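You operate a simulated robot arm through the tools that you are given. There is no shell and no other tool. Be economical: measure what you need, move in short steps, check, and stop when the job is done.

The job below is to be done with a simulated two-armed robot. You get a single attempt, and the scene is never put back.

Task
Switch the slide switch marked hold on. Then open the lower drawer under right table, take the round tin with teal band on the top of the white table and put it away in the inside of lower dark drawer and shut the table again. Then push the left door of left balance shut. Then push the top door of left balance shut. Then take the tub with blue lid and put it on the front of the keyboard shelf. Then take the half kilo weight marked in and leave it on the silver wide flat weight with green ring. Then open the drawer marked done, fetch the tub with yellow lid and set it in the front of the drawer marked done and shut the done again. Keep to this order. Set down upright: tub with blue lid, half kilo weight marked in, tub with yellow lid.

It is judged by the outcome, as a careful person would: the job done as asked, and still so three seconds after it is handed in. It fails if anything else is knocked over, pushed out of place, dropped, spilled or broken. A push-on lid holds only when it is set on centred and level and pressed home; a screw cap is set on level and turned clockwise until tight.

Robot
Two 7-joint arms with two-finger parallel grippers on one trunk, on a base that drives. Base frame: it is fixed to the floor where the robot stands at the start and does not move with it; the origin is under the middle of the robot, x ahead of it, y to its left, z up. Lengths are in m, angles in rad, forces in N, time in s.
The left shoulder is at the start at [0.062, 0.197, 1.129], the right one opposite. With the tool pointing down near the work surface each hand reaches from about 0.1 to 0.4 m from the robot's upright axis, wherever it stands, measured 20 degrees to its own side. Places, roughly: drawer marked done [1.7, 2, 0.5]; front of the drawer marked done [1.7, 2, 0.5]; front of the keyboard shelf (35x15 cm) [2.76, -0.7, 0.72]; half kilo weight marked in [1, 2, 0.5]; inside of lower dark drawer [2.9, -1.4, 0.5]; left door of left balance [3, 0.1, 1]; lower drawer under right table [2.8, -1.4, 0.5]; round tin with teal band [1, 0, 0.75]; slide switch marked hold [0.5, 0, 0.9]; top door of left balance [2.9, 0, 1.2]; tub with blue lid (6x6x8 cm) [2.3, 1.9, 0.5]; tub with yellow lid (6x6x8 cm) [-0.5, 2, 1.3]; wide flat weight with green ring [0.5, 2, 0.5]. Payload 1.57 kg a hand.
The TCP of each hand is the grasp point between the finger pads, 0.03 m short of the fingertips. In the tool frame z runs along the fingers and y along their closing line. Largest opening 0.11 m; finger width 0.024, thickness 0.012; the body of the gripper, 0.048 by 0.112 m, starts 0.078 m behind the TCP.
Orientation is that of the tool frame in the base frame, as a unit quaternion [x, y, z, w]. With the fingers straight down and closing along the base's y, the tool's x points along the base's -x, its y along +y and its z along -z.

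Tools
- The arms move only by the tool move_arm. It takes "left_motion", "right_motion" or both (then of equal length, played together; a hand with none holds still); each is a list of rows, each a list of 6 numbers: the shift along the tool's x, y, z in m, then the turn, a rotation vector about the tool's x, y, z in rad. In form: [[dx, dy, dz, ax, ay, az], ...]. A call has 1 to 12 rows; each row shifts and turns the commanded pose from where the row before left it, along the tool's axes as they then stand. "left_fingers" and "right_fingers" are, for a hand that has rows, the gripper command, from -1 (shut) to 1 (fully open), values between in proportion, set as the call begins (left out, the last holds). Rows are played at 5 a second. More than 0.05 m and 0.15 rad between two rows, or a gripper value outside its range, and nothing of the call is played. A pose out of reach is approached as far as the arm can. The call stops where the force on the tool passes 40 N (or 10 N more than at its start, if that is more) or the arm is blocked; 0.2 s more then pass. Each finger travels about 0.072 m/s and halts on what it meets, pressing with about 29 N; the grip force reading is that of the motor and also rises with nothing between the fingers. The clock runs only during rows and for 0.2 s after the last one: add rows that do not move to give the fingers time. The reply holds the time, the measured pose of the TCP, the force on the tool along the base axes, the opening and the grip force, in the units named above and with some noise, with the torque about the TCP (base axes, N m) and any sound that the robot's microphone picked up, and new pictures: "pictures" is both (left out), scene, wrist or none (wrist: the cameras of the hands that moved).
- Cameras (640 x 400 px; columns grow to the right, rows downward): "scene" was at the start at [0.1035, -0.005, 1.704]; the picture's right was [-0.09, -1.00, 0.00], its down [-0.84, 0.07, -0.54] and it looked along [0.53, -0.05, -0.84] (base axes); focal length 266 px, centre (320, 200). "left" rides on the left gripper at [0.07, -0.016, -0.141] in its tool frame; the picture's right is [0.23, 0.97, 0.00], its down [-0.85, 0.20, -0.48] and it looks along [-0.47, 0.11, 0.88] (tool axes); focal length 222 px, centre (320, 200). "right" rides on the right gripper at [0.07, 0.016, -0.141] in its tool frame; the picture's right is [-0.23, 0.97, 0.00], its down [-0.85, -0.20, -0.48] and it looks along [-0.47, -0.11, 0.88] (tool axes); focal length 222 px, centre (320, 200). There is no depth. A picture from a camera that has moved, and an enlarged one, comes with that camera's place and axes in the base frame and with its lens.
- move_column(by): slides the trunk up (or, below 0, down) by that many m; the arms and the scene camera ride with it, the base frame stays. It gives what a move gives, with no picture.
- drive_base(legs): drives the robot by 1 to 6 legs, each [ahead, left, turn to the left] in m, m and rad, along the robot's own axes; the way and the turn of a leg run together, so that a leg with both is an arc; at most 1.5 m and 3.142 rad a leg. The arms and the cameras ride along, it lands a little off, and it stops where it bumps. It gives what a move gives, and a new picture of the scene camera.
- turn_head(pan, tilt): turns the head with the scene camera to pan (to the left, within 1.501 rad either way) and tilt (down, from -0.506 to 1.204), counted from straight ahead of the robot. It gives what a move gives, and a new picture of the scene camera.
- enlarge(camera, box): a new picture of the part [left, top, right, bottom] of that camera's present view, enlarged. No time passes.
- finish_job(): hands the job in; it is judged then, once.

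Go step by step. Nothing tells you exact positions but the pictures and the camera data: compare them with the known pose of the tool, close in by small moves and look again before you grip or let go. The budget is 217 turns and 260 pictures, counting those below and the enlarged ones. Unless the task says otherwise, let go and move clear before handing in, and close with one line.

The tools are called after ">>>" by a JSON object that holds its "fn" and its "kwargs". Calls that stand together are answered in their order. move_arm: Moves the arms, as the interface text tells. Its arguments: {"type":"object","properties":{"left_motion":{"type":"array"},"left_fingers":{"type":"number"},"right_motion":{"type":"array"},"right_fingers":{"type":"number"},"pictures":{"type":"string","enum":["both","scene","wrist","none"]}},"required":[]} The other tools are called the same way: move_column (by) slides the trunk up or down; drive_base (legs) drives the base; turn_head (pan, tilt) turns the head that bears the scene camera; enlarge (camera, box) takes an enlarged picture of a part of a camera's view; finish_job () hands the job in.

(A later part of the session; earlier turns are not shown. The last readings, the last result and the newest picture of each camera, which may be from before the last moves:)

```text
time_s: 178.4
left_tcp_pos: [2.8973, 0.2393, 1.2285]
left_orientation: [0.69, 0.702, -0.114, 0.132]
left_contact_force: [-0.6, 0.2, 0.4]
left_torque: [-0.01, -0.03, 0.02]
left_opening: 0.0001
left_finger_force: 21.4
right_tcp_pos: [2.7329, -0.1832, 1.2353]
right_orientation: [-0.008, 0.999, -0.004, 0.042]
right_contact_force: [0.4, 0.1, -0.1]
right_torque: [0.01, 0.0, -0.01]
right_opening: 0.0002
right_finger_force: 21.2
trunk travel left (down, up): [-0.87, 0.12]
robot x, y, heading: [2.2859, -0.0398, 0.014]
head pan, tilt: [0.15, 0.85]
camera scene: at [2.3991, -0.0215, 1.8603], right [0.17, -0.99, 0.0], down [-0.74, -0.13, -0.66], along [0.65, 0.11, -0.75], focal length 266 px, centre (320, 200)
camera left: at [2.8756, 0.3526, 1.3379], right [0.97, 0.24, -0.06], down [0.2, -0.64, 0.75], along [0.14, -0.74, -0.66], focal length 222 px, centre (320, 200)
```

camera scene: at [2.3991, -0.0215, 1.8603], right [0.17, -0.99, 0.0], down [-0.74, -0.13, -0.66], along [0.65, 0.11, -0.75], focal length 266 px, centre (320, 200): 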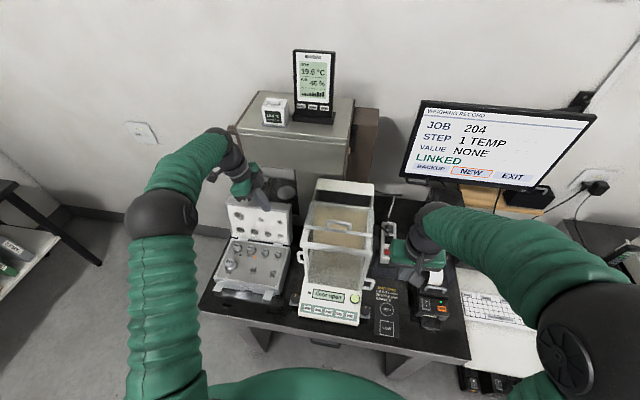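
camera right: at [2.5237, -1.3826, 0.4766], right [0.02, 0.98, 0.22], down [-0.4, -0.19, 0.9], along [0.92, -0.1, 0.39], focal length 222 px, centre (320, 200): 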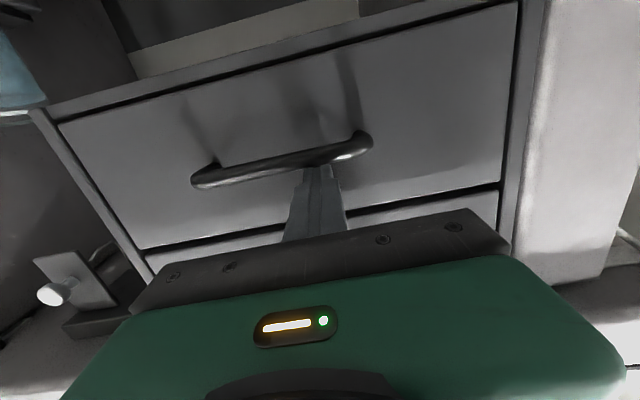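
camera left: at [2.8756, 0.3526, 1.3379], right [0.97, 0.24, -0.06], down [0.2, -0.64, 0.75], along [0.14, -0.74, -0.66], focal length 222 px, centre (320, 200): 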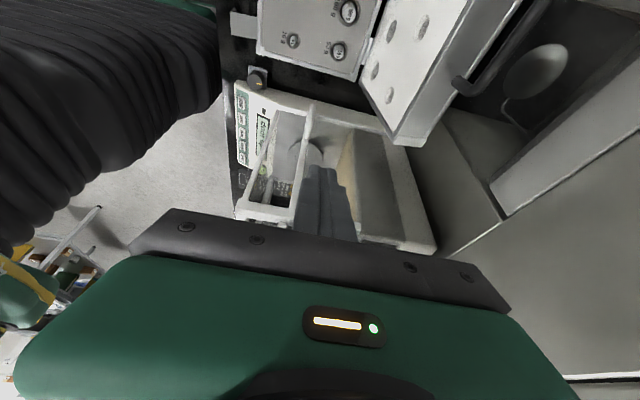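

>>> {"fn": "enlarge", "kwargs": {"camera": "left", "box": [220, 40, 460, 240]}}

>>> {"fn": "enlarge", "kwargs": {"camera": "scene", "box": [200, 120, 400, 300]}}

```text
2.00 times, centred on (340, 140) of left
camera zoom: at [2.8756, 0.3526, 1.3379], right [0.97, 0.24, -0.06], down [0.2, -0.64, 0.75], along [0.14, -0.74, -0.66], focal length 444 px, centre (280, 320)
```

zoom: 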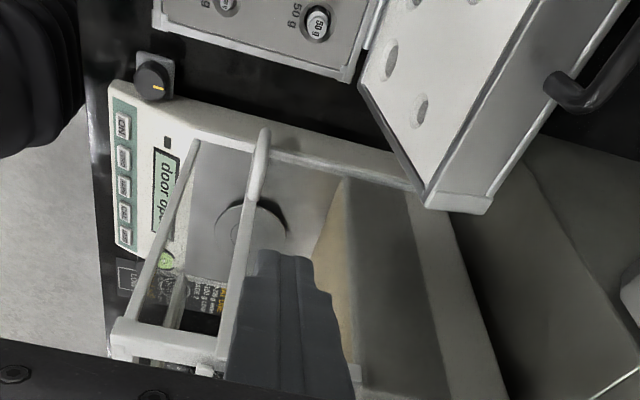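

```text
2.22 times, centred on (300, 210) of scene
camera zoom: at [2.3991, -0.0215, 1.8603], right [0.17, -0.99, 0.0], down [-0.74, -0.13, -0.66], along [0.65, 0.11, -0.75], focal length 590 px, centre (364, 178)
```

zoom: 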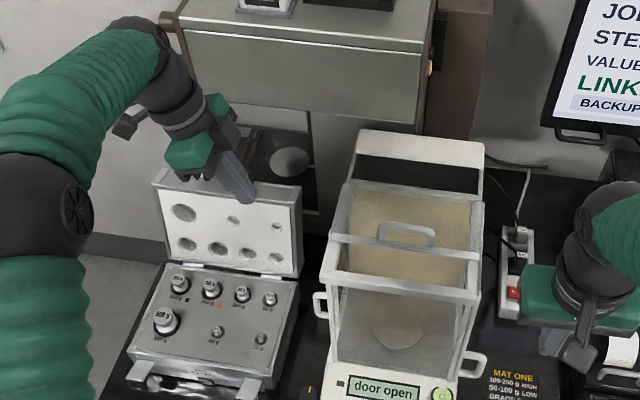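

>>> {"fn": "move_arm", "kwargs": {"left_motion": [[0, 0.015, 0, 0, 0, 0], [0, 0, 0.04, 0, 0, 0], [0, 0, 0.04, 0, 0, 0], [0, 0, 0.04, 0, 0, 0], [0, 0, 0.04, 0, 0, 0], [0, 0, 0, 0, 0, 0]], "pictures": "wrist"}}

>>> {"fn": "enlarge", "kwargs": {"camera": "left", "box": [220, 40, 460, 240]}}

>>> {"fn": "enlarge", "kwargs": {"camera": "scene", "box": [200, 140, 380, 300]}}

```text
time_s: 179.8
left_tcp_pos: [2.9172, 0.1808, 1.0769]
left_orientation: [0.69, 0.703, -0.114, 0.132]
left_contact_force: [0.3, 1.1, -0.3]
left_torque: [0.01, -0.03, -0.02]
left_opening: 0.0001
left_finger_force: 21.4
right_tcp_pos: [2.734, -0.1839, 1.2341]
right_orientation: [-0.007, 0.999, -0.004, 0.043]
right_contact_force: [-0.5, -0.2, -0.1]
right_torque: [-0.01, -0.01, -0.03]
right_opening: 0.0001
right_finger_force: 21.5
trunk travel left (down, up): [-0.87, 0.12]
robot x, y, heading: [2.2863, -0.0395, 0.02]
head pan, tilt: [0.15, 0.85]
camera left: at [2.8955, 0.2938, 1.1866], right [0.97, 0.24, -0.06], down [0.2, -0.64, 0.75], along [0.14, -0.74, -0.66], focal length 222 px, centre (320, 200)
```

left: 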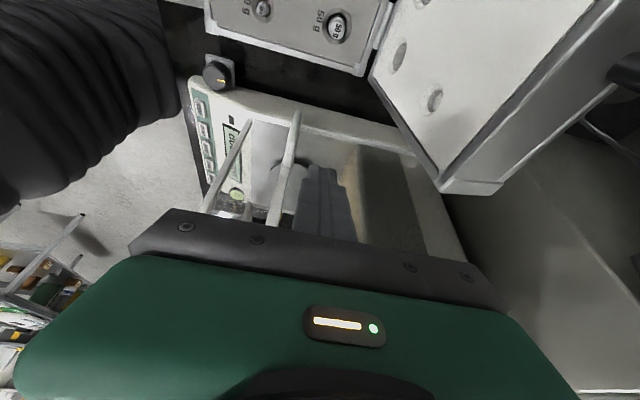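

```text
2.00 times, centred on (340, 140) of left
camera zoom: at [2.8955, 0.2938, 1.1866], right [0.97, 0.24, -0.06], down [0.2, -0.64, 0.75], along [0.14, -0.74, -0.66], focal length 444 px, centre (280, 320)
```

zoom: 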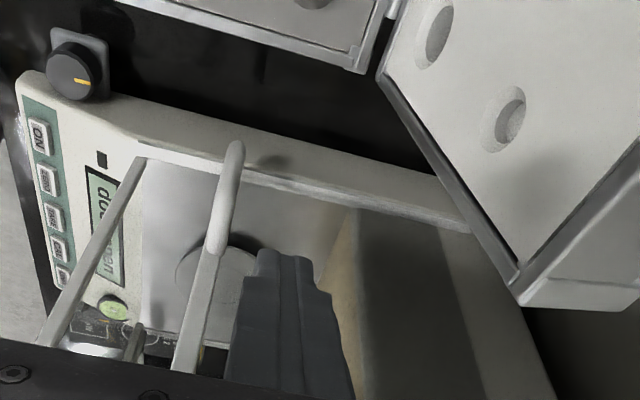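

```text
2.50 times, centred on (290, 220) of scene
camera zoom: at [2.3992, -0.0228, 1.8603], right [0.17, -0.99, 0.0], down [-0.74, -0.13, -0.66], along [0.65, 0.11, -0.75], focal length 664 px, centre (395, 150)
```

zoom: 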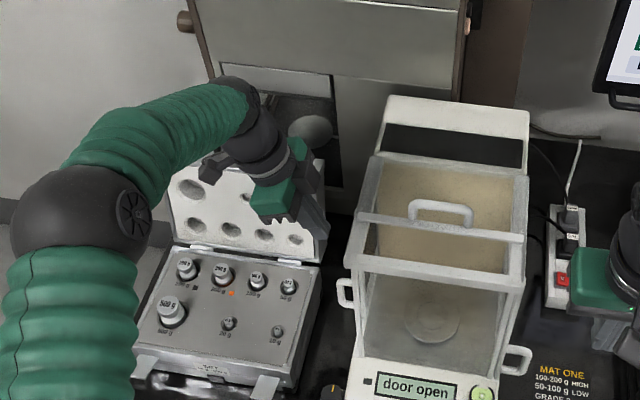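

>>> {"fn": "move_arm", "kwargs": {"left_motion": [[0, -0.003, 0.03, 0, 0, 0], [0, 0, 0.03, 0, 0, 0], [0, 0, 0.025, 0, 0, 0], [0, 0, 0.02, 0, 0, 0], [0, 0, 0, 0, 0, 0]], "pictures": "wrist"}}

>>> {"fn": "enlarge", "kwargs": {"camera": "scene", "box": [200, 140, 380, 300]}}

```text
time_s: 181.0
left_tcp_pos: [2.9174, 0.1453, 0.9777]
left_orientation: [0.69, 0.703, -0.113, 0.131]
left_contact_force: [-0.1, 0.1, -0.4]
left_torque: [0.01, 0.01, -0.01]
left_opening: 0.0001
left_finger_force: 21.2
right_tcp_pos: [2.7358, -0.1836, 1.234]
right_orientation: [-0.008, 0.999, -0.004, 0.042]
right_contact_force: [0.4, -0.4, 0.2]
right_torque: [0.0, 0.0, -0.03]
right_opening: 0.0
right_finger_force: 21.1
trunk travel left (down, up): [-0.87, 0.12]
robot x, y, heading: [2.2871, -0.0352, 0.018]
head pan, tilt: [0.15, 0.85]
camera left: at [2.8975, 0.259, 1.0873], right [0.97, 0.24, -0.06], down [0.2, -0.64, 0.75], along [0.14, -0.74, -0.66], focal length 222 px, centre (320, 200)
```

left: 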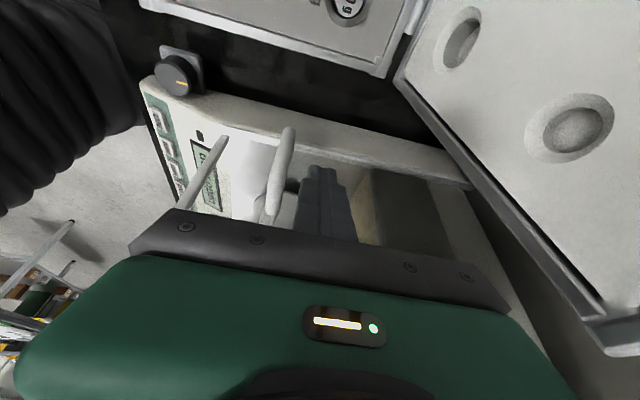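

```text
2.50 times, centred on (290, 220) of scene
camera zoom: at [2.4002, -0.023, 1.8603], right [0.17, -0.99, 0.0], down [-0.74, -0.13, -0.66], along [0.65, 0.11, -0.75], focal length 664 px, centre (395, 150)
```

zoom: 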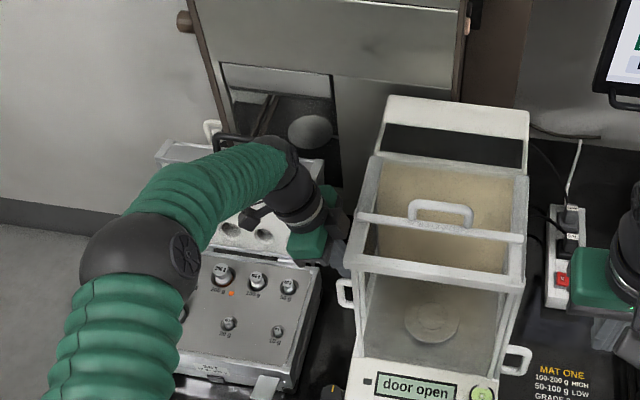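

>>> {"fn": "move_arm", "kwargs": {"left_motion": [[0, -0.012, 0, 0, 0, 0], [0, -0.01, 0, 0, 0, 0], [0, -0.01, 0, 0, 0, 0], [0, 0, 0, 0, 0, 0]], "pictures": "wrist"}}

```text
time_s: 182.0
left_tcp_pos: [2.8852, 0.1454, 0.9775]
left_orientation: [0.691, 0.702, -0.114, 0.131]
left_contact_force: [0.8, -0.4, -0.6]
left_torque: [0.01, -0.04, 0.0]
left_opening: 0.0
left_finger_force: 21.9
right_tcp_pos: [2.7342, -0.1838, 1.2344]
right_orientation: [-0.008, 0.999, -0.004, 0.042]
right_contact_force: [-0.1, 0.1, -0.4]
right_torque: [-0.02, 0.02, 0.0]
right_opening: 0.0002
right_finger_force: 21.5
trunk travel left (down, up): [-0.87, 0.12]
robot x, y, heading: [2.2885, -0.0392, 0.019]
head pan, tilt: [0.15, 0.85]
camera left: at [2.8644, 0.2582, 1.0868], right [0.97, 0.24, -0.06], down [0.2, -0.64, 0.75], along [0.14, -0.74, -0.66], focal length 222 px, centre (320, 200)
```

left: 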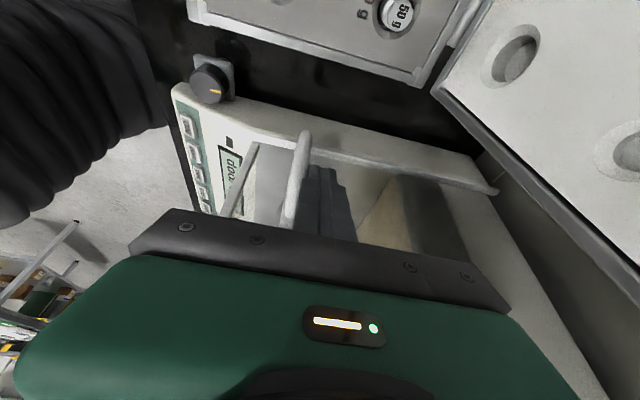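

>>> {"fn": "move_arm", "kwargs": {"left_motion": [[0, -0.012, 0, 0, 0, 0], [0, -0.012, 0, 0, 0, 0], [0, -0.012, 0, 0, 0, 0], [0, -0.012, 0, 0, 0, 0], [0, -0.012, 0, 0, 0, 0], [0, -0.01, 0, 0, 0, 0], [0, -0.01, 0, 0, 0, 0]], "pictures": "wrist"}}

>>> {"fn": "enlarge", "kwargs": {"camera": "scene", "box": [220, 160, 400, 330]}}

```text
time_s: 183.3
left_tcp_pos: [2.8377, 0.1455, 0.9801]
left_orientation: [0.688, 0.704, -0.099, 0.142]
left_contact_force: [31.6, -5.3, -27.5]
left_torque: [0.14, -0.46, 0.24]
left_opening: 0.0001
left_finger_force: 21.9
right_tcp_pos: [2.7381, -0.185, 1.2327]
right_orientation: [-0.007, 0.999, -0.003, 0.042]
right_contact_force: [-0.9, 0.3, 0.8]
right_torque: [0.03, -0.03, 0.0]
right_opening: 0.0
right_finger_force: 21.6
trunk travel left (down, up): [-0.87, 0.12]
robot x, y, heading: [2.2884, -0.0437, 0.025]
head pan, tilt: [0.15, 0.85]
stopped in row 6 (left hand): the force on the tool passed its limit at 46 N (the readings are from after the stop); the commanded pose is now the measured one
camera left: at [2.8109, 0.2576, 1.0891], right [0.97, 0.25, -0.02], down [0.18, -0.64, 0.75], along [0.17, -0.73, -0.66], focal length 222 px, centre (320, 200)
```

left: 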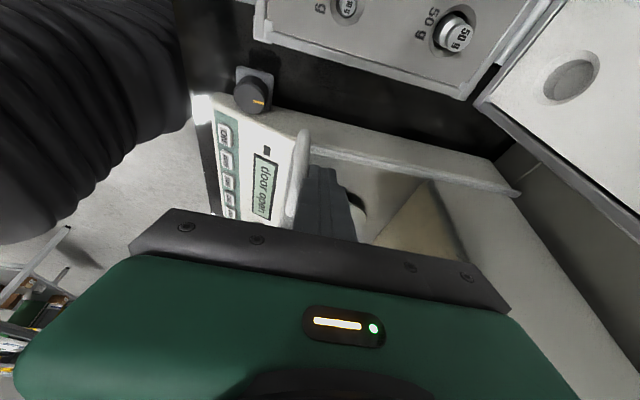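

```text
2.35 times, centred on (310, 245) of scene
camera zoom: at [2.4126, -0.0239, 1.8589], right [0.17, -0.99, 0.0], down [-0.75, -0.13, -0.65], along [0.64, 0.11, -0.76], focal length 625 px, centre (344, 94)
```

zoom: 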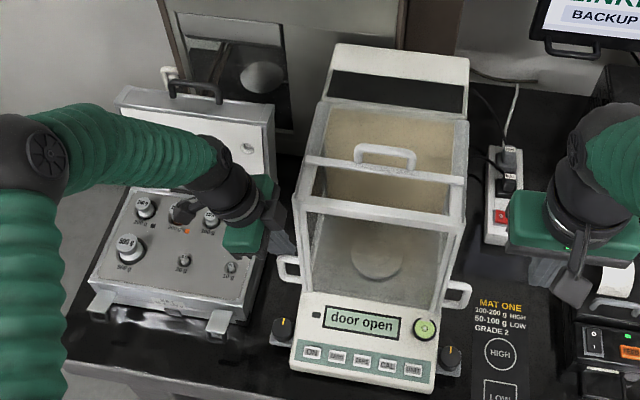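

The left door is at its stop, level with the right handle. I back the finger off and withdraw along its axis.

>>> {"fn": "move_arm", "kwargs": {"left_motion": [[0, 0.014, 0, 0, 0, 0], [0, 0, -0.04, 0, 0, 0], [0, 0, -0.04, 0, 0, 0], [0, 0, -0.04, 0, 0, 0], [0, 0, -0.04, 0, 0, 0], [0, 0, -0.04, 0, 0, 0], [0, 0, -0.04, 0, 0, 0], [0, 0, -0.02, 0, 0, 0]], "pictures": "wrist"}}

>>> {"fn": "enlarge", "kwargs": {"camera": "scene", "box": [220, 160, 400, 330]}}

```text
time_s: 185.1
left_tcp_pos: [2.8262, 0.2357, 1.2267]
left_orientation: [0.689, 0.704, -0.103, 0.141]
left_contact_force: [-1.1, 1.6, 1.0]
left_torque: [0.01, 0.0, 0.03]
left_opening: 0.0001
left_finger_force: 21.2
right_tcp_pos: [2.7314, -0.185, 1.236]
right_orientation: [-0.008, 0.999, -0.004, 0.044]
right_contact_force: [-0.2, 0.2, 0.4]
right_torque: [-0.03, -0.01, -0.01]
right_opening: 0.0003
right_finger_force: 21.5
trunk travel left (down, up): [-0.87, 0.12]
robot x, y, heading: [2.287, -0.0399, 0.019]
head pan, tilt: [0.15, 0.85]
camera left: at [2.8009, 0.3483, 1.3363], right [0.97, 0.24, -0.03], down [0.18, -0.64, 0.75], along [0.16, -0.73, -0.66], focal length 222 px, centre (320, 200)
```

left: 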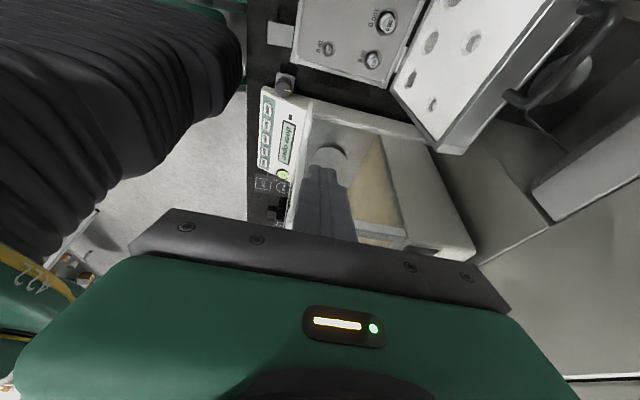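

```text
2.35 times, centred on (310, 245) of scene
camera zoom: at [2.3978, -0.0224, 1.8604], right [0.17, -0.99, 0.0], down [-0.74, -0.13, -0.66], along [0.65, 0.11, -0.75], focal length 625 px, centre (344, 94)
```

zoom: 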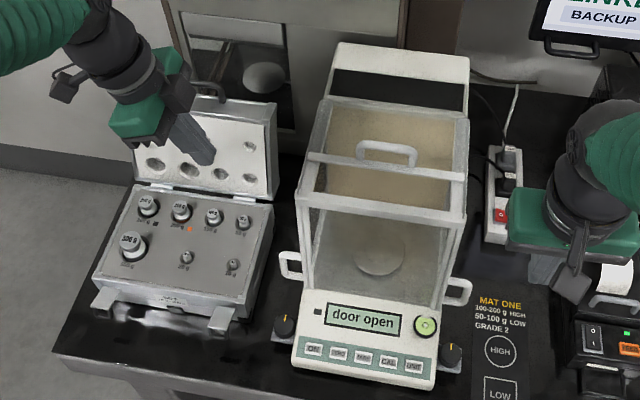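

>>> {"fn": "enlarge", "kwargs": {"camera": "right", "box": [0, 0, 640, 400]}}

```text
1.00 times, centred on (320, 200) of right (not enlarged: the box is as wide or as high as the picture)
camera zoom: at [2.6488, -0.1679, 1.3707], right [0.21, 0.98, 0.01], down [0.81, -0.18, 0.55], along [0.54, -0.11, -0.83], focal length 222 px, centre (320, 200)
```

zoom: 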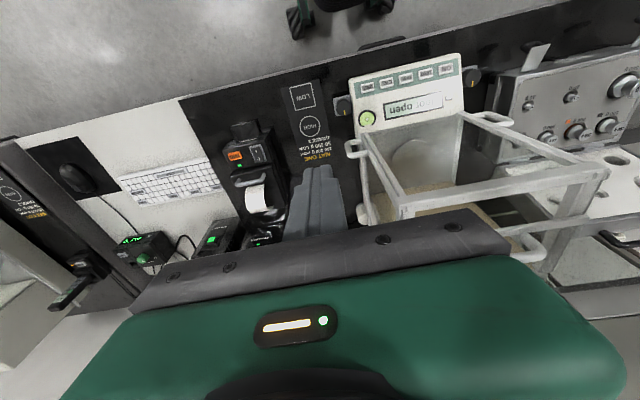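

Left and right side handles now look symmetric, so the left door is shut. For the top door I'll use the right hand; I raise it and shift the base left.

>>> {"fn": "move_arm", "kwargs": {"right_motion": [[0, 0, -0.04, 0, 0, 0], [0, 0, -0.04, 0, 0, 0]], "left_motion": [[0, 0, -0.04, 0, 0, 0], [0, 0, -0.04, 0, 0, 0]], "pictures": "none"}}

>>> {"fn": "drive_base", "kwargs": {"legs": [[0.0, 0.14, -0.018]]}}

>>> {"fn": "enlarge", "kwargs": {"camera": "right", "box": [0, 0, 640, 400]}}

```text
time_s: 185.7
left_tcp_pos: [2.8167, 0.2609, 1.3024]
left_orientation: [0.689, 0.703, -0.103, 0.141]
left_contact_force: [0.2, 0.5, 1.1]
left_torque: [-0.01, -0.02, 0.04]
left_opening: 0.0
left_finger_force: 21.2
right_tcp_pos: [2.7219, -0.1847, 1.3176]
right_orientation: [-0.007, 0.999, -0.004, 0.046]
right_contact_force: [0.1, 0.5, -0.5]
right_torque: [0.01, -0.02, 0.02]
right_opening: 0.0
right_finger_force: 21.6
trunk travel left (down, up): [-0.87, 0.12]
robot x, y, heading: [2.2881, -0.0346, 0.023]
head pan, tilt: [0.15, 0.85]
```

```text
time_s: 187.0
left_tcp_pos: [2.8251, 0.3464, 1.3091]
left_orientation: [0.699, 0.697, -0.094, 0.131]
left_contact_force: [0.4, 0.0, 1.1]
left_torque: [0.03, 0.03, 0.03]
left_opening: 0.0
left_finger_force: 21.1
right_tcp_pos: [2.7206, -0.0956, 1.3109]
right_orientation: [0.005, 0.999, 0.01, 0.045]
right_contact_force: [-0.6, -0.4, 1.6]
right_torque: [0.0, 0.03, -0.01]
right_opening: 0.0
right_finger_force: 21.0
trunk travel left (down, up): [-0.87, 0.12]
robot x, y, heading: [2.2846, 0.0923, -0.002]
head pan, tilt: [0.15, 0.85]
camera scene: at [2.3967, 0.0568, 1.8602], right [0.15, -0.99, -0.03], down [-0.74, -0.09, -0.66], along [0.65, 0.12, -0.75], focal length 266 px, centre (320, 200)
```

scene: 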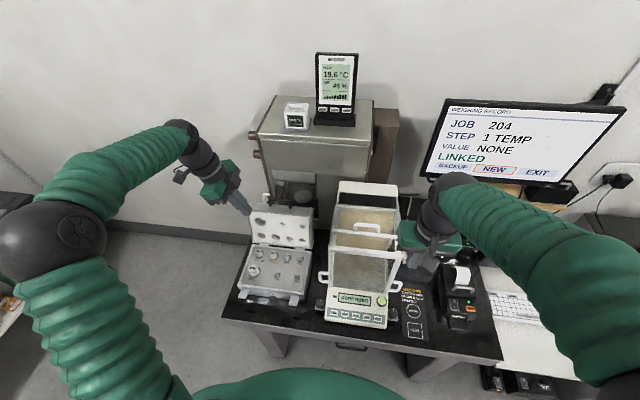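

```text
1.00 times, centred on (320, 200) of right (not enlarged: the box is as wide or as high as the picture)
camera zoom: at [2.6384, -0.082, 1.4461], right [0.23, 0.97, 0.04], down [0.81, -0.22, 0.55], along [0.54, -0.1, -0.84], focal length 222 px, centre (320, 200)
```

zoom: 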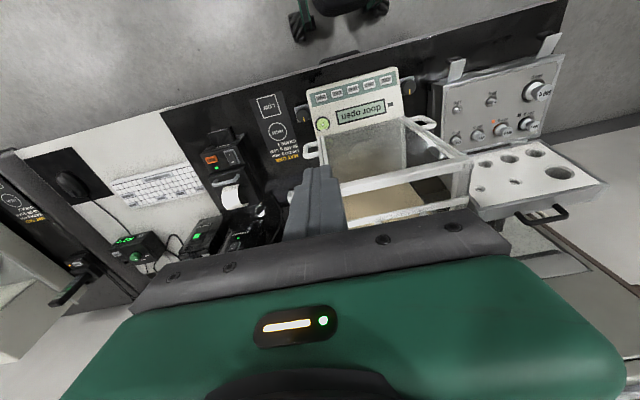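

>>> {"fn": "move_arm", "kwargs": {"right_motion": [[-0.0345, 0.019, 0.001, 0, 0, 0], [-0.0345, 0.019, 0.001, 0, 0, 0], [-0.0345, 0.019, 0.001, 0, 0, 0], [-0.0345, 0.019, 0.001, 0, 0, 0], [-0.0345, 0.019, 0.001, 0, 0, 0], [0, 0, 0, 0, 0, 0]], "pictures": "wrist"}}

>>> {"fn": "enlarge", "kwargs": {"camera": "scene", "box": [290, 150, 450, 300]}}

>>> {"fn": "enlarge", "kwargs": {"camera": "left", "box": [0, 0, 640, 400]}}

```text
time_s: 188.4
left_tcp_pos: [2.8243, 0.4008, 1.298]
left_orientation: [0.695, 0.696, -0.109, 0.144]
left_contact_force: [-0.5, 0.5, -1.2]
left_torque: [-0.05, -0.03, 0.01]
left_opening: 0.0
left_finger_force: 21.6
right_tcp_pos: [2.8955, 0.0534, 1.3254]
right_orientation: [0.002, 0.999, -0.011, 0.045]
right_contact_force: [0.0, 0.3, 0.1]
right_torque: [-0.09, 0.01, 0.0]
right_opening: 0.0
right_finger_force: 21.3
trunk travel left (down, up): [-0.87, 0.12]
robot x, y, heading: [2.2846, 0.0964, 0.003]
head pan, tilt: [0.15, 0.85]
camera right: at [2.813, 0.0726, 1.4599], right [0.23, 0.97, 0.0], down [0.81, -0.19, 0.56], along [0.54, -0.13, -0.83], focal length 222 px, centre (320, 200)
```

right: 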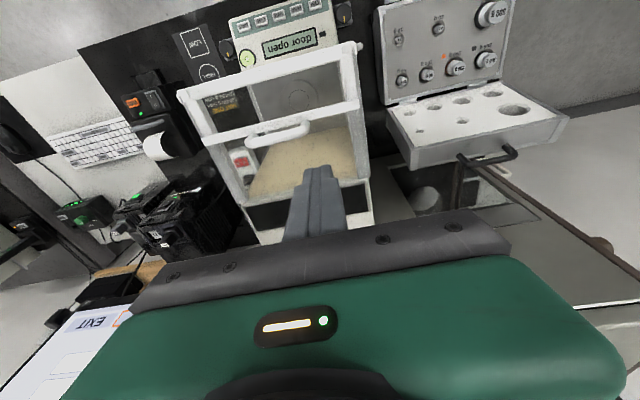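

```text
2.67 times, centred on (370, 225) of scene
camera zoom: at [2.4009, 0.141, 1.8597], right [0.15, -0.99, 0.02], down [-0.74, -0.12, -0.66], along [0.65, 0.09, -0.76], focal length 708 px, centre (187, 133)
```

zoom: 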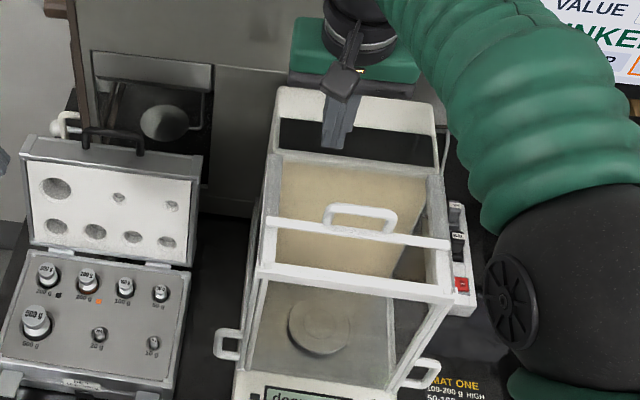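

```text
1.00 times, centred on (320, 200) of left (not enlarged: the box is as wide or as high as the picture)
camera zoom: at [2.8012, 0.5167, 1.4047], right [0.97, 0.22, -0.03], down [0.17, -0.63, 0.76], along [0.15, -0.74, -0.65], focal length 222 px, centre (320, 200)
```

zoom: 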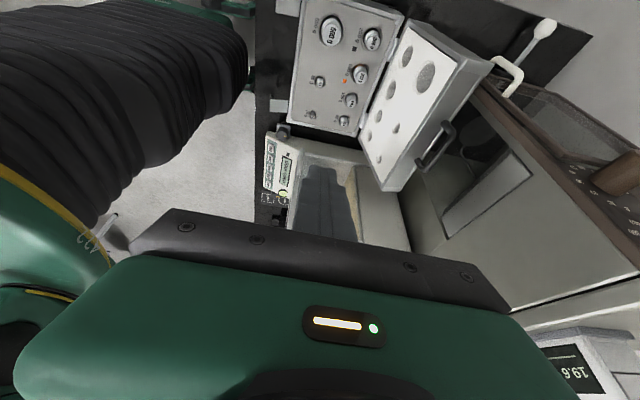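

>>> {"fn": "move_arm", "kwargs": {"right_motion": [[-0.014, -0.042, 0, 0, 0, 0], [0.0036, 0, 0.04, 0, 0, 0], [0.0027, 0, 0.03, 0, 0, 0], [0, 0, 0, 0, 0, 0]], "pictures": "wrist"}}

>>> {"fn": "enlarge", "kwargs": {"camera": "right", "box": [200, 60, 440, 240]}}

>>> {"fn": "enlarge", "kwargs": {"camera": "scene", "box": [290, 150, 450, 300]}}

```text
time_s: 189.4
left_tcp_pos: [2.8232, 0.3903, 1.3004]
left_orientation: [0.696, 0.696, -0.105, 0.142]
left_contact_force: [0.4, 0.4, 0.5]
left_torque: [0.02, -0.01, 0.02]
left_opening: 0.0001
left_finger_force: 20.9
right_tcp_pos: [2.9063, -0.0009, 1.2563]
right_orientation: [0.003, 0.999, -0.007, 0.045]
right_contact_force: [0.6, 0.8, 0.3]
right_torque: [-0.01, 0.02, 0.01]
right_opening: 0.0002
right_finger_force: 21.6
trunk travel left (down, up): [-0.87, 0.12]
robot x, y, heading: [2.2819, 0.0974, -0.006]
head pan, tilt: [0.15, 0.85]
camera right: at [2.8245, 0.0173, 1.3907], right [0.23, 0.97, 0.01], down [0.81, -0.2, 0.56], along [0.54, -0.12, -0.83], focal length 222 px, centre (320, 200)
```

right: 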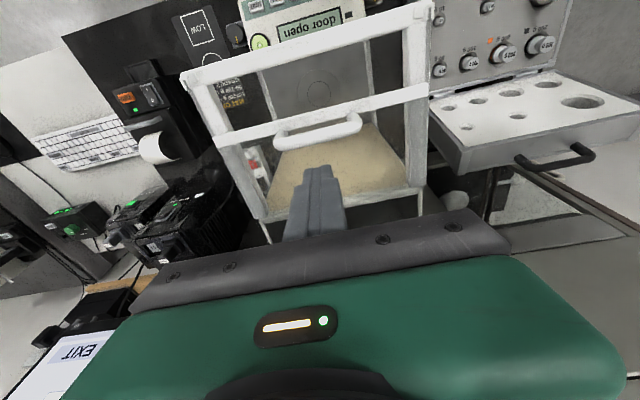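

```text
2.22 times, centred on (320, 150) of right
camera zoom: at [2.8245, 0.0173, 1.3907], right [0.23, 0.97, 0.01], down [0.81, -0.2, 0.56], along [0.54, -0.12, -0.83], focal length 494 px, centre (320, 311)
```

zoom: 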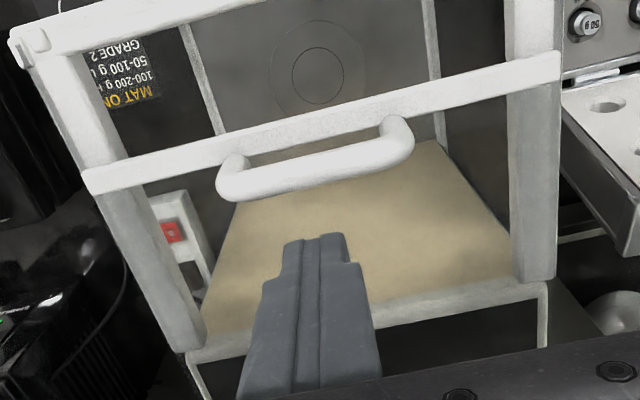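

```text
2.67 times, centred on (370, 225) of scene
camera zoom: at [2.3977, 0.1272, 1.8602], right [0.15, -0.99, 0.01], down [-0.74, -0.12, -0.66], along [0.65, 0.09, -0.75], focal length 708 px, centre (187, 133)
```

zoom: 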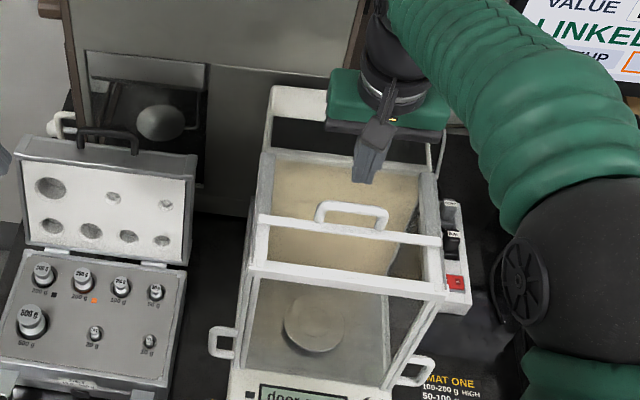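

>>> {"fn": "move_arm", "kwargs": {"right_motion": [[0.0014, 0, 0.015, 0, 0, 0], [0.0014, 0, 0.013, 0, 0, 0], [0, 0, 0, 0, 0, 0]], "pictures": "none"}}

>>> {"fn": "enlarge", "kwargs": {"camera": "right", "box": [200, 60, 440, 240]}}

```text
time_s: 190.2
left_tcp_pos: [2.8243, 0.3945, 1.2998]
left_orientation: [0.695, 0.696, -0.106, 0.143]
left_contact_force: [0.0, 1.6, -0.9]
left_torque: [-0.09, -0.02, 0.01]
left_opening: 0.0
left_finger_force: 21.1
right_tcp_pos: [2.9068, 0.0024, 1.2284]
right_orientation: [0.003, 0.999, -0.008, 0.044]
right_contact_force: [0.4, 0.7, 0.7]
right_torque: [-0.07, 0.01, 0.01]
right_opening: 0.0
right_finger_force: 21.0
trunk travel left (down, up): [-0.87, 0.12]
robot x, y, heading: [2.2858, 0.0954, 0.001]
head pan, tilt: [0.15, 0.85]
```

```text
2.22 times, centred on (320, 150) of right
camera zoom: at [2.8248, 0.0216, 1.3633], right [0.23, 0.97, 0.0], down [0.81, -0.2, 0.56], along [0.54, -0.13, -0.83], focal length 494 px, centre (320, 311)
```

zoom: 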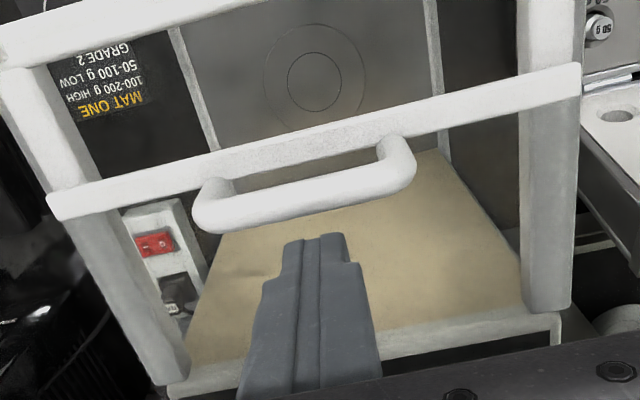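

>>> {"fn": "move_arm", "kwargs": {"right_motion": [[0.0004, 0, 0.005, 0, 0, 0], [0.0004, 0, 0.004, 0, 0, 0], [0, 0, 0, 0, 0, 0]], "pictures": "none"}}

>>> {"fn": "move_arm", "kwargs": {"right_motion": [[0.01, 0, 0, 0, 0, 0], [0.01, 0, 0, 0, 0, 0], [0.01, 0, 0, 0, 0, 0], [0, 0, 0, 0, 0, 0]], "pictures": "wrist"}}

>>> {"fn": "enlarge", "kwargs": {"camera": "scene", "box": [290, 150, 450, 300]}}

```text
time_s: 191.0
left_tcp_pos: [2.8235, 0.3895, 1.3002]
left_orientation: [0.697, 0.695, -0.105, 0.142]
left_contact_force: [0.5, 1.1, 0.2]
left_torque: [0.01, -0.01, -0.02]
left_opening: 0.0003
left_finger_force: 21.9
right_tcp_pos: [2.9071, -0.0017, 1.2192]
right_orientation: [0.003, 0.999, -0.007, 0.045]
right_contact_force: [0.5, 1.4, -0.6]
right_torque: [-0.04, -0.03, -0.01]
right_opening: 0.0002
right_finger_force: 21.5
trunk travel left (down, up): [-0.87, 0.12]
robot x, y, heading: [2.2862, 0.0974, -0.004]
head pan, tilt: [0.15, 0.85]
```

```text
time_s: 192.0
left_tcp_pos: [2.8245, 0.3866, 1.3]
left_orientation: [0.696, 0.696, -0.105, 0.142]
left_contact_force: [-0.4, 0.1, 0.4]
left_torque: [0.0, -0.01, 0.01]
left_opening: 0.0
left_finger_force: 21.4
right_tcp_pos: [2.8758, -0.0059, 1.2189]
right_orientation: [0.003, 0.999, -0.006, 0.044]
right_contact_force: [0.1, 0.1, 0.6]
right_torque: [-0.02, 0.01, -0.02]
right_opening: 0.0002
right_finger_force: 21.3
trunk travel left (down, up): [-0.87, 0.12]
robot x, y, heading: [2.2832, 0.0938, 0.002]
head pan, tilt: [0.15, 0.85]
camera right: at [2.7952, 0.013, 1.3524], right [0.23, 0.97, 0.01], down [0.81, -0.2, 0.56], along [0.54, -0.12, -0.83], focal length 222 px, centre (320, 200)
```

right: 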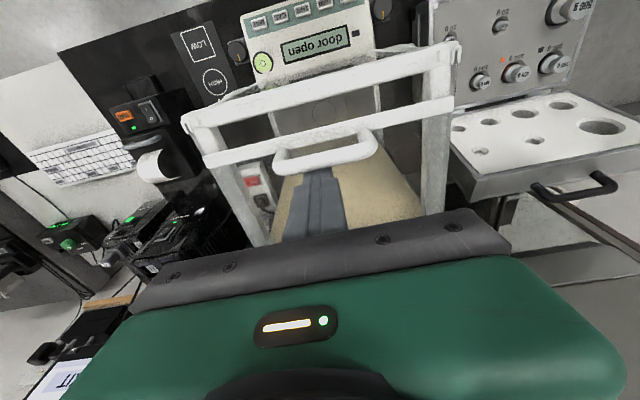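

```text
2.67 times, centred on (370, 225) of scene
camera zoom: at [2.3994, 0.1146, 1.8602], right [0.15, -0.99, 0.0], down [-0.74, -0.12, -0.66], along [0.65, 0.1, -0.75], focal length 708 px, centre (187, 133)
```

zoom: 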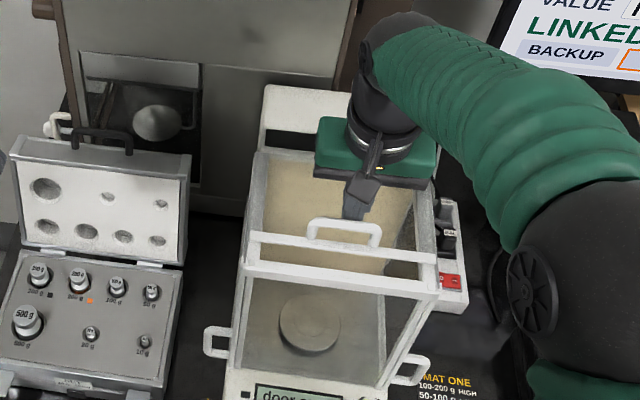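

The finger is engaged behind the top handle and the door moves. I keep pulling to the stop.

>>> {"fn": "move_arm", "kwargs": {"right_motion": [[0.012, 0, 0, 0, 0, 0], [0.012, 0, 0, 0, 0, 0], [0.012, 0, 0, 0, 0, 0], [0.01, 0, 0, 0, 0, 0], [0.01, 0, 0, 0, 0, 0], [0.01, 0, 0, 0, 0, 0], [0.01, 0, 0, 0, 0, 0]], "pictures": "wrist"}}

>>> {"fn": "enlarge", "kwargs": {"camera": "scene", "box": [290, 150, 450, 300]}}

```text
time_s: 193.1
left_tcp_pos: [2.827, 0.3814, 1.3002]
left_orientation: [0.696, 0.696, -0.105, 0.139]
left_contact_force: [-0.2, 0.3, -1.1]
left_torque: [0.01, -0.02, 0.04]
left_opening: 0.0002
left_finger_force: 21.1
right_tcp_pos: [2.8431, -0.0116, 1.2166]
right_orientation: [0.004, 0.998, -0.003, 0.062]
right_contact_force: [21.8, 0.4, 3.4]
right_torque: [-0.03, 2.05, 0.02]
right_opening: 0.0002
right_finger_force: 22.0
trunk travel left (down, up): [-0.87, 0.12]
robot x, y, heading: [2.2888, 0.0949, -0.0]
head pan, tilt: [0.15, 0.85]
stopped in row 5 (right hand): the force on the tool passed its limit at 45 N (the readings are from after the stop); the commanded pose is now the measured one
camera right: at [2.7555, 0.0063, 1.3495], right [0.24, 0.97, 0.02], down [0.79, -0.2, 0.58], along [0.57, -0.12, -0.81], focal length 222 px, centre (320, 200)
```

right: 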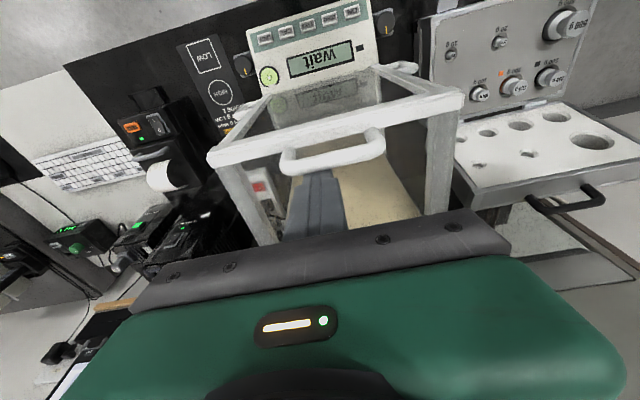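

```text
2.67 times, centred on (370, 225) of scene
camera zoom: at [2.4129, 0.106, 1.859], right [0.15, -0.99, 0.0], down [-0.75, -0.11, -0.65], along [0.65, 0.1, -0.76], focal length 708 px, centre (187, 133)
```

zoom: 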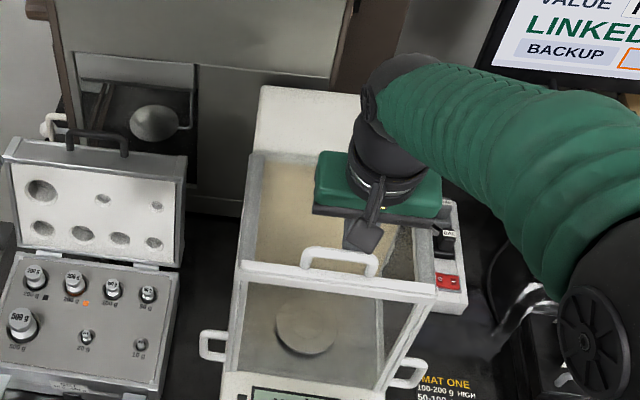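

The display changed to "Wait": all doors are shut. I withdraw both hands upward and back away.

>>> {"fn": "move_arm", "kwargs": {"right_motion": [[-0.012, 0, 0, 0, 0, 0], [0, 0, -0.04, 0, 0, 0], [0, 0, -0.04, 0, 0, 0], [0.02, 0, -0.03, 0, 0, 0], [0.04, 0, 0, 0, 0, 0], [0.04, 0, 0, 0, 0, 0]], "left_motion": [[0, 0, 0, 0, 0, 0], [0, 0, 0, 0, 0, 0], [0, -0.03, -0.02, 0, 0, 0], [0, -0.04, 0, 0, 0, 0], [0, -0.04, 0, 0, 0, 0], [0, -0.04, 0, 0, 0, 0]], "pictures": "none"}}

>>> {"fn": "drive_base", "kwargs": {"legs": [[-0.35, 0, 0]]}}

>>> {"fn": "enlarge", "kwargs": {"camera": "scene", "box": [260, 90, 420, 220]}}

>>> {"fn": "turn_head", "kwargs": {"pan": 1.2, "tilt": 0.5}}

```text
time_s: 194.5
left_tcp_pos: [2.6688, 0.3856, 1.3154]
left_orientation: [0.697, 0.696, -0.102, 0.142]
left_contact_force: [-0.4, -0.5, 0.4]
left_torque: [0.0, -0.06, 0.01]
left_opening: 0.0001
left_finger_force: 21.6
right_tcp_pos: [2.7277, -0.0075, 1.3192]
right_orientation: [0.005, 0.998, -0.002, 0.059]
right_contact_force: [-0.4, 0.5, 0.3]
right_torque: [0.03, -0.01, 0.05]
right_opening: 0.0002
right_finger_force: 21.6
trunk travel left (down, up): [-0.87, 0.12]
robot x, y, heading: [2.2898, 0.0886, 0.0]
head pan, tilt: [0.15, 0.85]
```

```text
time_s: 196.8
left_tcp_pos: [2.3291, 0.3885, 1.3118]
left_orientation: [0.697, 0.696, -0.104, 0.14]
left_contact_force: [-0.5, -0.5, -1.1]
left_torque: [0.01, 0.01, 0.01]
left_opening: 0.0
left_finger_force: 21.4
right_tcp_pos: [2.3889, -0.0057, 1.3162]
right_orientation: [0.005, 0.998, -0.003, 0.056]
right_contact_force: [0.2, -0.2, 0.1]
right_torque: [0.04, 0.0, -0.03]
right_opening: 0.0
right_finger_force: 21.3
trunk travel left (down, up): [-0.87, 0.12]
robot x, y, heading: [1.9385, 0.0944, 0.001]
head pan, tilt: [0.15, 0.85]
camera scene: at [2.0556, 0.1083, 1.8601], right [0.15, -0.99, 0.0], down [-0.75, -0.11, -0.66], along [0.65, 0.1, -0.75], focal length 266 px, centre (320, 200)
```

scene: 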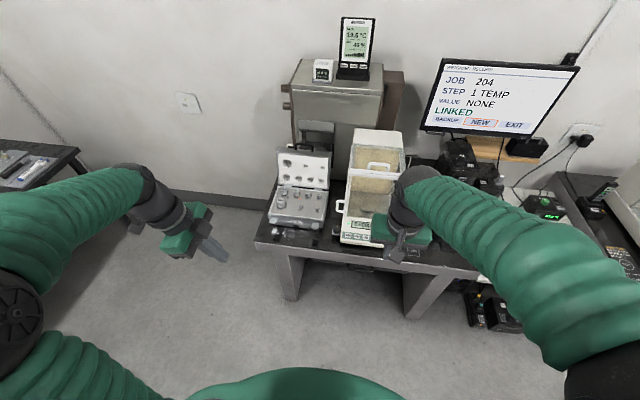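

```text
3.08 times, centred on (340, 155) of scene
camera zoom: at [2.0556, 0.1083, 1.8601], right [0.15, -0.99, 0.0], down [-0.75, -0.11, -0.66], along [0.65, 0.1, -0.75], focal length 817 px, centre (258, 338)
```

zoom: 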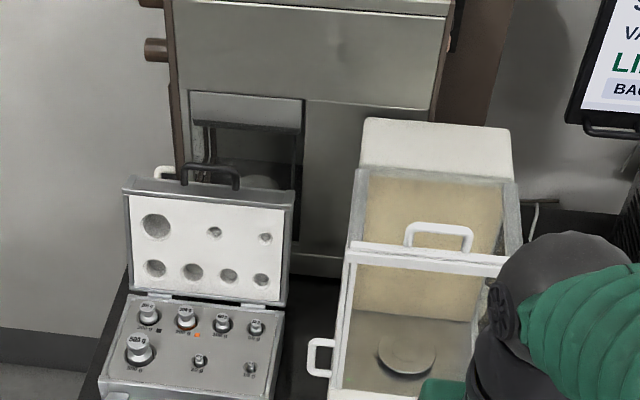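

```text
time_s: 198.1
left_tcp_pos: [2.324, 0.3869, 1.3138]
left_orientation: [0.697, 0.695, -0.103, 0.141]
left_contact_force: [-0.8, 0.5, 0.0]
left_torque: [0.01, 0.01, -0.03]
left_opening: 0.0001
left_finger_force: 21.0
right_tcp_pos: [2.3858, -0.0065, 1.3187]
right_orientation: [0.005, 0.998, -0.004, 0.057]
right_contact_force: [0.6, -0.4, -0.3]
right_torque: [0.01, 0.01, 0.01]
right_opening: 0.0
right_finger_force: 21.6
trunk travel left (down, up): [-0.87, 0.12]
robot x, y, heading: [1.9385, 0.0923, 0.002]
head pan, tilt: [1.201, 0.499]
camera scene: at [2.0071, 0.1803, 1.8904], right [0.93, -0.36, 0.0], down [-0.18, -0.45, -0.88], along [0.32, 0.82, -0.48], focal length 266 px, centre (320, 200)
```

scene: 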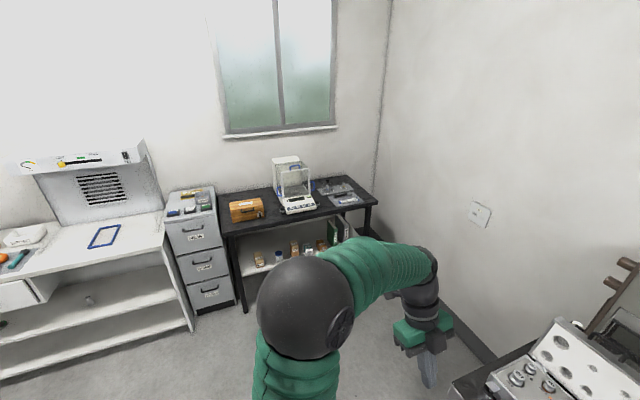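

Top door is fully shut. Now to the dark table at the far wall; I turn to face +y and look for the tub with blue lid on its lower shelf.

>>> {"fn": "drive_base", "kwargs": {"legs": [[-0.1, 0, 1.57], [0.45, -0.25, 0]]}}

>>> {"fn": "turn_head", "kwargs": {"pan": 0, "tilt": 0.65}}

>>> {"fn": "enlarge", "kwargs": {"camera": "scene", "box": [240, 120, 460, 290]}}

```text
time_s: 204.9
left_tcp_pos: [1.8231, 0.8612, 1.3142]
left_orientation: [-0.001, 0.984, 0.028, 0.174]
left_contact_force: [-1.0, -0.2, -0.2]
left_torque: [0.01, -0.03, -0.01]
left_opening: 0.0
left_finger_force: 21.7
right_tcp_pos: [2.218, 0.9235, 1.3194]
right_orientation: [-0.704, 0.708, 0.039, 0.045]
right_contact_force: [-0.2, -0.6, 0.4]
right_torque: [0.04, -0.04, 0.01]
right_opening: 0.0001
right_finger_force: 20.8
trunk travel left (down, up): [-0.87, 0.12]
robot x, y, heading: [2.121, 0.4805, 1.572]
head pan, tilt: [1.201, 0.499]
camera scene: at [2.0318, 0.5427, 1.8903], right [0.36, 0.93, 0.0], down [0.45, -0.17, -0.88], along [-0.82, 0.31, -0.48], focal length 266 px, centre (320, 200)
```

scene: 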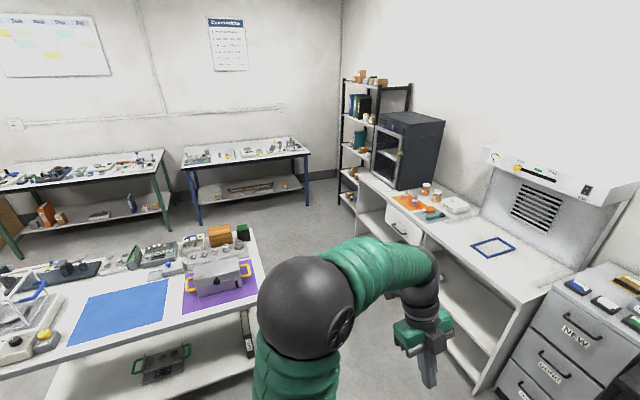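

```text
time_s: 206.3
left_tcp_pos: [1.8271, 0.8633, 1.3136]
left_orientation: [-0.001, 0.984, 0.029, 0.173]
left_contact_force: [-0.5, -0.1, -0.7]
left_torque: [-0.02, 0.0, -0.01]
left_opening: 0.0
left_finger_force: 21.3
right_tcp_pos: [2.2222, 0.9253, 1.3183]
right_orientation: [-0.703, 0.708, 0.039, 0.043]
right_contact_force: [0.4, 0.3, -0.2]
right_torque: [-0.03, -0.03, -0.01]
right_opening: 0.0
right_finger_force: 21.5
trunk travel left (down, up): [-0.87, 0.12]
robot x, y, heading: [2.1222, 0.4782, 1.573]
head pan, tilt: [0.0, 0.649]
camera scene: at [2.1224, 0.6, 1.8771], right [1.0, 0.0, 0.0], down [0.0, -0.61, -0.8], along [0.0, 0.8, -0.61], focal length 266 px, centre (320, 200)
```

scene: 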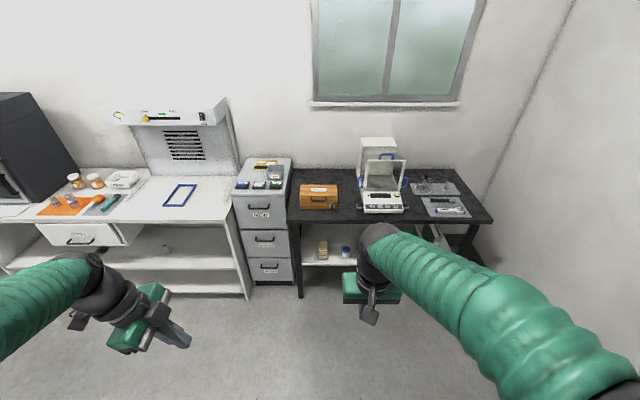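

```text
2.35 times, centred on (350, 205) of scene
camera zoom: at [2.1224, 0.6, 1.8771], right [1.0, 0.0, 0.0], down [0.0, -0.61, -0.8], along [0.0, 0.8, -0.61], focal length 625 px, centre (249, 188)
```

zoom: 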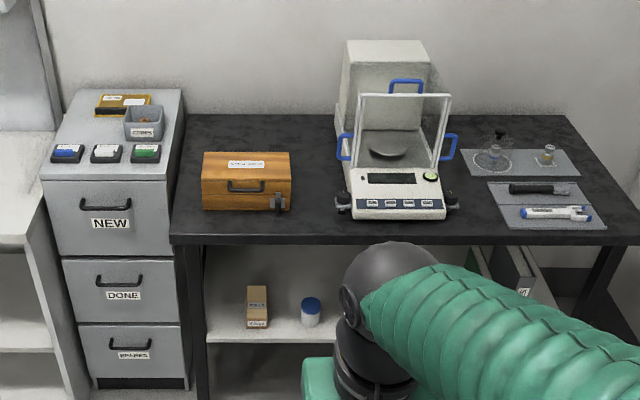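

The tub with blue lid stands on the lower shelf at about [2.30, 1.82, 0.5]; DONE is the middle drawer of the cabinet. I lower the trunk and pitch the right hand to 30° below horizontal.

>>> {"fn": "move_arm", "kwargs": {"right_motion": [[0, 0, 0, 0, -0.132, 0], [0, 0, 0, 0, -0.132, 0], [0, 0, 0, 0, -0.132, 0], [0, 0, 0, 0, -0.132, 0], [0, 0, 0, 0, -0.132, 0], [0, 0, 0.02, 0, -0.132, 0], [0, 0, 0.02, 0, -0.132, 0]], "right_fingers": 0.6, "pictures": "none"}}

>>> {"fn": "move_column", "kwargs": {"by": -0.4}}

>>> {"fn": "move_column", "kwargs": {"by": -0.2}}

>>> {"fn": "drive_base", "kwargs": {"legs": [[0.45, 0, 0]]}}

>>> {"fn": "enlarge", "kwargs": {"camera": "scene", "box": [240, 100, 480, 300]}}

```text
time_s: 207.9
left_tcp_pos: [1.826, 0.8665, 1.3125]
left_orientation: [-0.001, 0.985, 0.027, 0.173]
left_contact_force: [-0.6, 0.2, 0.3]
left_torque: [0.0, 0.03, 0.01]
left_opening: 0.0
left_finger_force: 20.7
right_tcp_pos: [2.2221, 0.9603, 1.2963]
right_orientation: [-0.623, 0.628, 0.316, 0.341]
right_contact_force: [-0.7, -0.3, -0.5]
right_torque: [0.01, -0.03, 0.01]
right_opening: 0.088
right_finger_force: 0.0
right hand out of reach, approached as far as the arm can: row 6, 7
trunk travel left (down, up): [-0.87, 0.12]
robot x, y, heading: [2.1221, 0.4812, 1.575]
head pan, tilt: [0.0, 0.649]
```

```text
time_s: 211.8
left_tcp_pos: [1.8263, 0.8637, 0.9151]
left_orientation: [0.0, 0.985, 0.027, 0.172]
left_contact_force: [0.6, -0.5, -0.6]
left_torque: [-0.03, 0.03, 0.01]
left_opening: 0.0002
left_finger_force: 21.3
right_tcp_pos: [2.2227, 0.9561, 0.898]
right_orientation: [-0.622, 0.628, 0.317, 0.344]
right_contact_force: [0.2, -0.4, 0.0]
right_torque: [0.02, 0.01, -0.01]
right_opening: 0.0881
right_finger_force: 0.1
trunk travel left (down, up): [-0.47, 0.52]
robot x, y, heading: [2.1212, 0.4803, 1.576]
head pan, tilt: [0.0, 0.649]
```

```text
time_s: 213.9
left_tcp_pos: [1.8285, 0.8633, 0.7142]
left_orientation: [-0.001, 0.985, 0.028, 0.173]
left_contact_force: [1.0, 1.1, 0.2]
left_torque: [0.02, 0.0, 0.0]
left_opening: 0.0
left_finger_force: 21.1
right_tcp_pos: [2.2215, 0.9559, 0.6977]
right_orientation: [-0.622, 0.627, 0.317, 0.344]
right_contact_force: [-0.3, -0.4, -0.3]
right_torque: [-0.01, 0.02, 0.05]
right_opening: 0.0878
right_finger_force: 0.1
trunk travel left (down, up): [-0.27, 0.72]
robot x, y, heading: [2.122, 0.4783, 1.568]
head pan, tilt: [0.0, 0.649]
```

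```text
time_s: 216.7
left_tcp_pos: [1.8251, 1.3185, 0.7136]
left_orientation: [-0.002, 0.985, 0.028, 0.173]
left_contact_force: [0.0, -0.1, 0.6]
left_torque: [-0.03, 0.0, 0.0]
left_opening: 0.0001
left_finger_force: 20.9
right_tcp_pos: [2.2198, 1.4112, 0.697]
right_orientation: [-0.622, 0.628, 0.317, 0.343]
right_contact_force: [-0.9, -0.8, -0.3]
right_torque: [-0.01, 0.0, 0.0]
right_opening: 0.0882
right_finger_force: 0.1
trunk travel left (down, up): [-0.27, 0.72]
robot x, y, heading: [2.1216, 0.9367, 1.576]
head pan, tilt: [0.0, 0.649]
camera scene: at [2.1198, 1.0552, 1.277], right [1.0, 0.0, 0.0], down [0.0, -0.61, -0.8], along [0.0, 0.8, -0.61], focal length 266 px, centre (320, 200)
```

scene: 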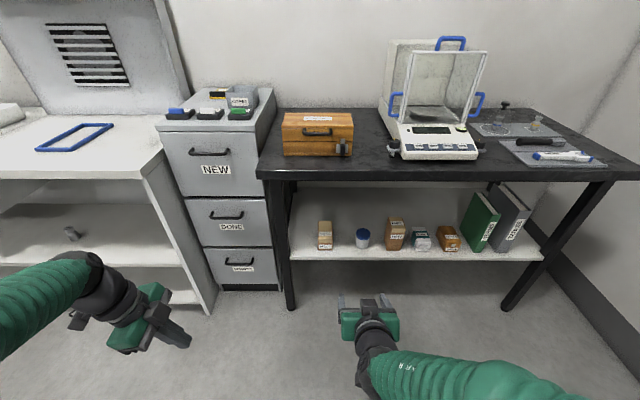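

```text
2.00 times, centred on (360, 200) of scene
camera zoom: at [2.1198, 1.0552, 1.277], right [1.0, 0.0, 0.0], down [0.0, -0.61, -0.8], along [0.0, 0.8, -0.61], focal length 531 px, centre (240, 200)
```

zoom: 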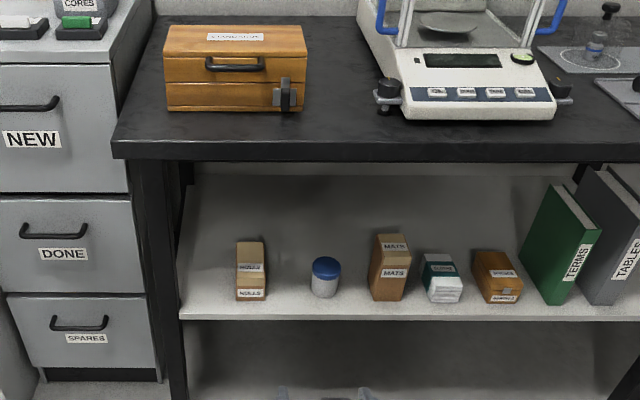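

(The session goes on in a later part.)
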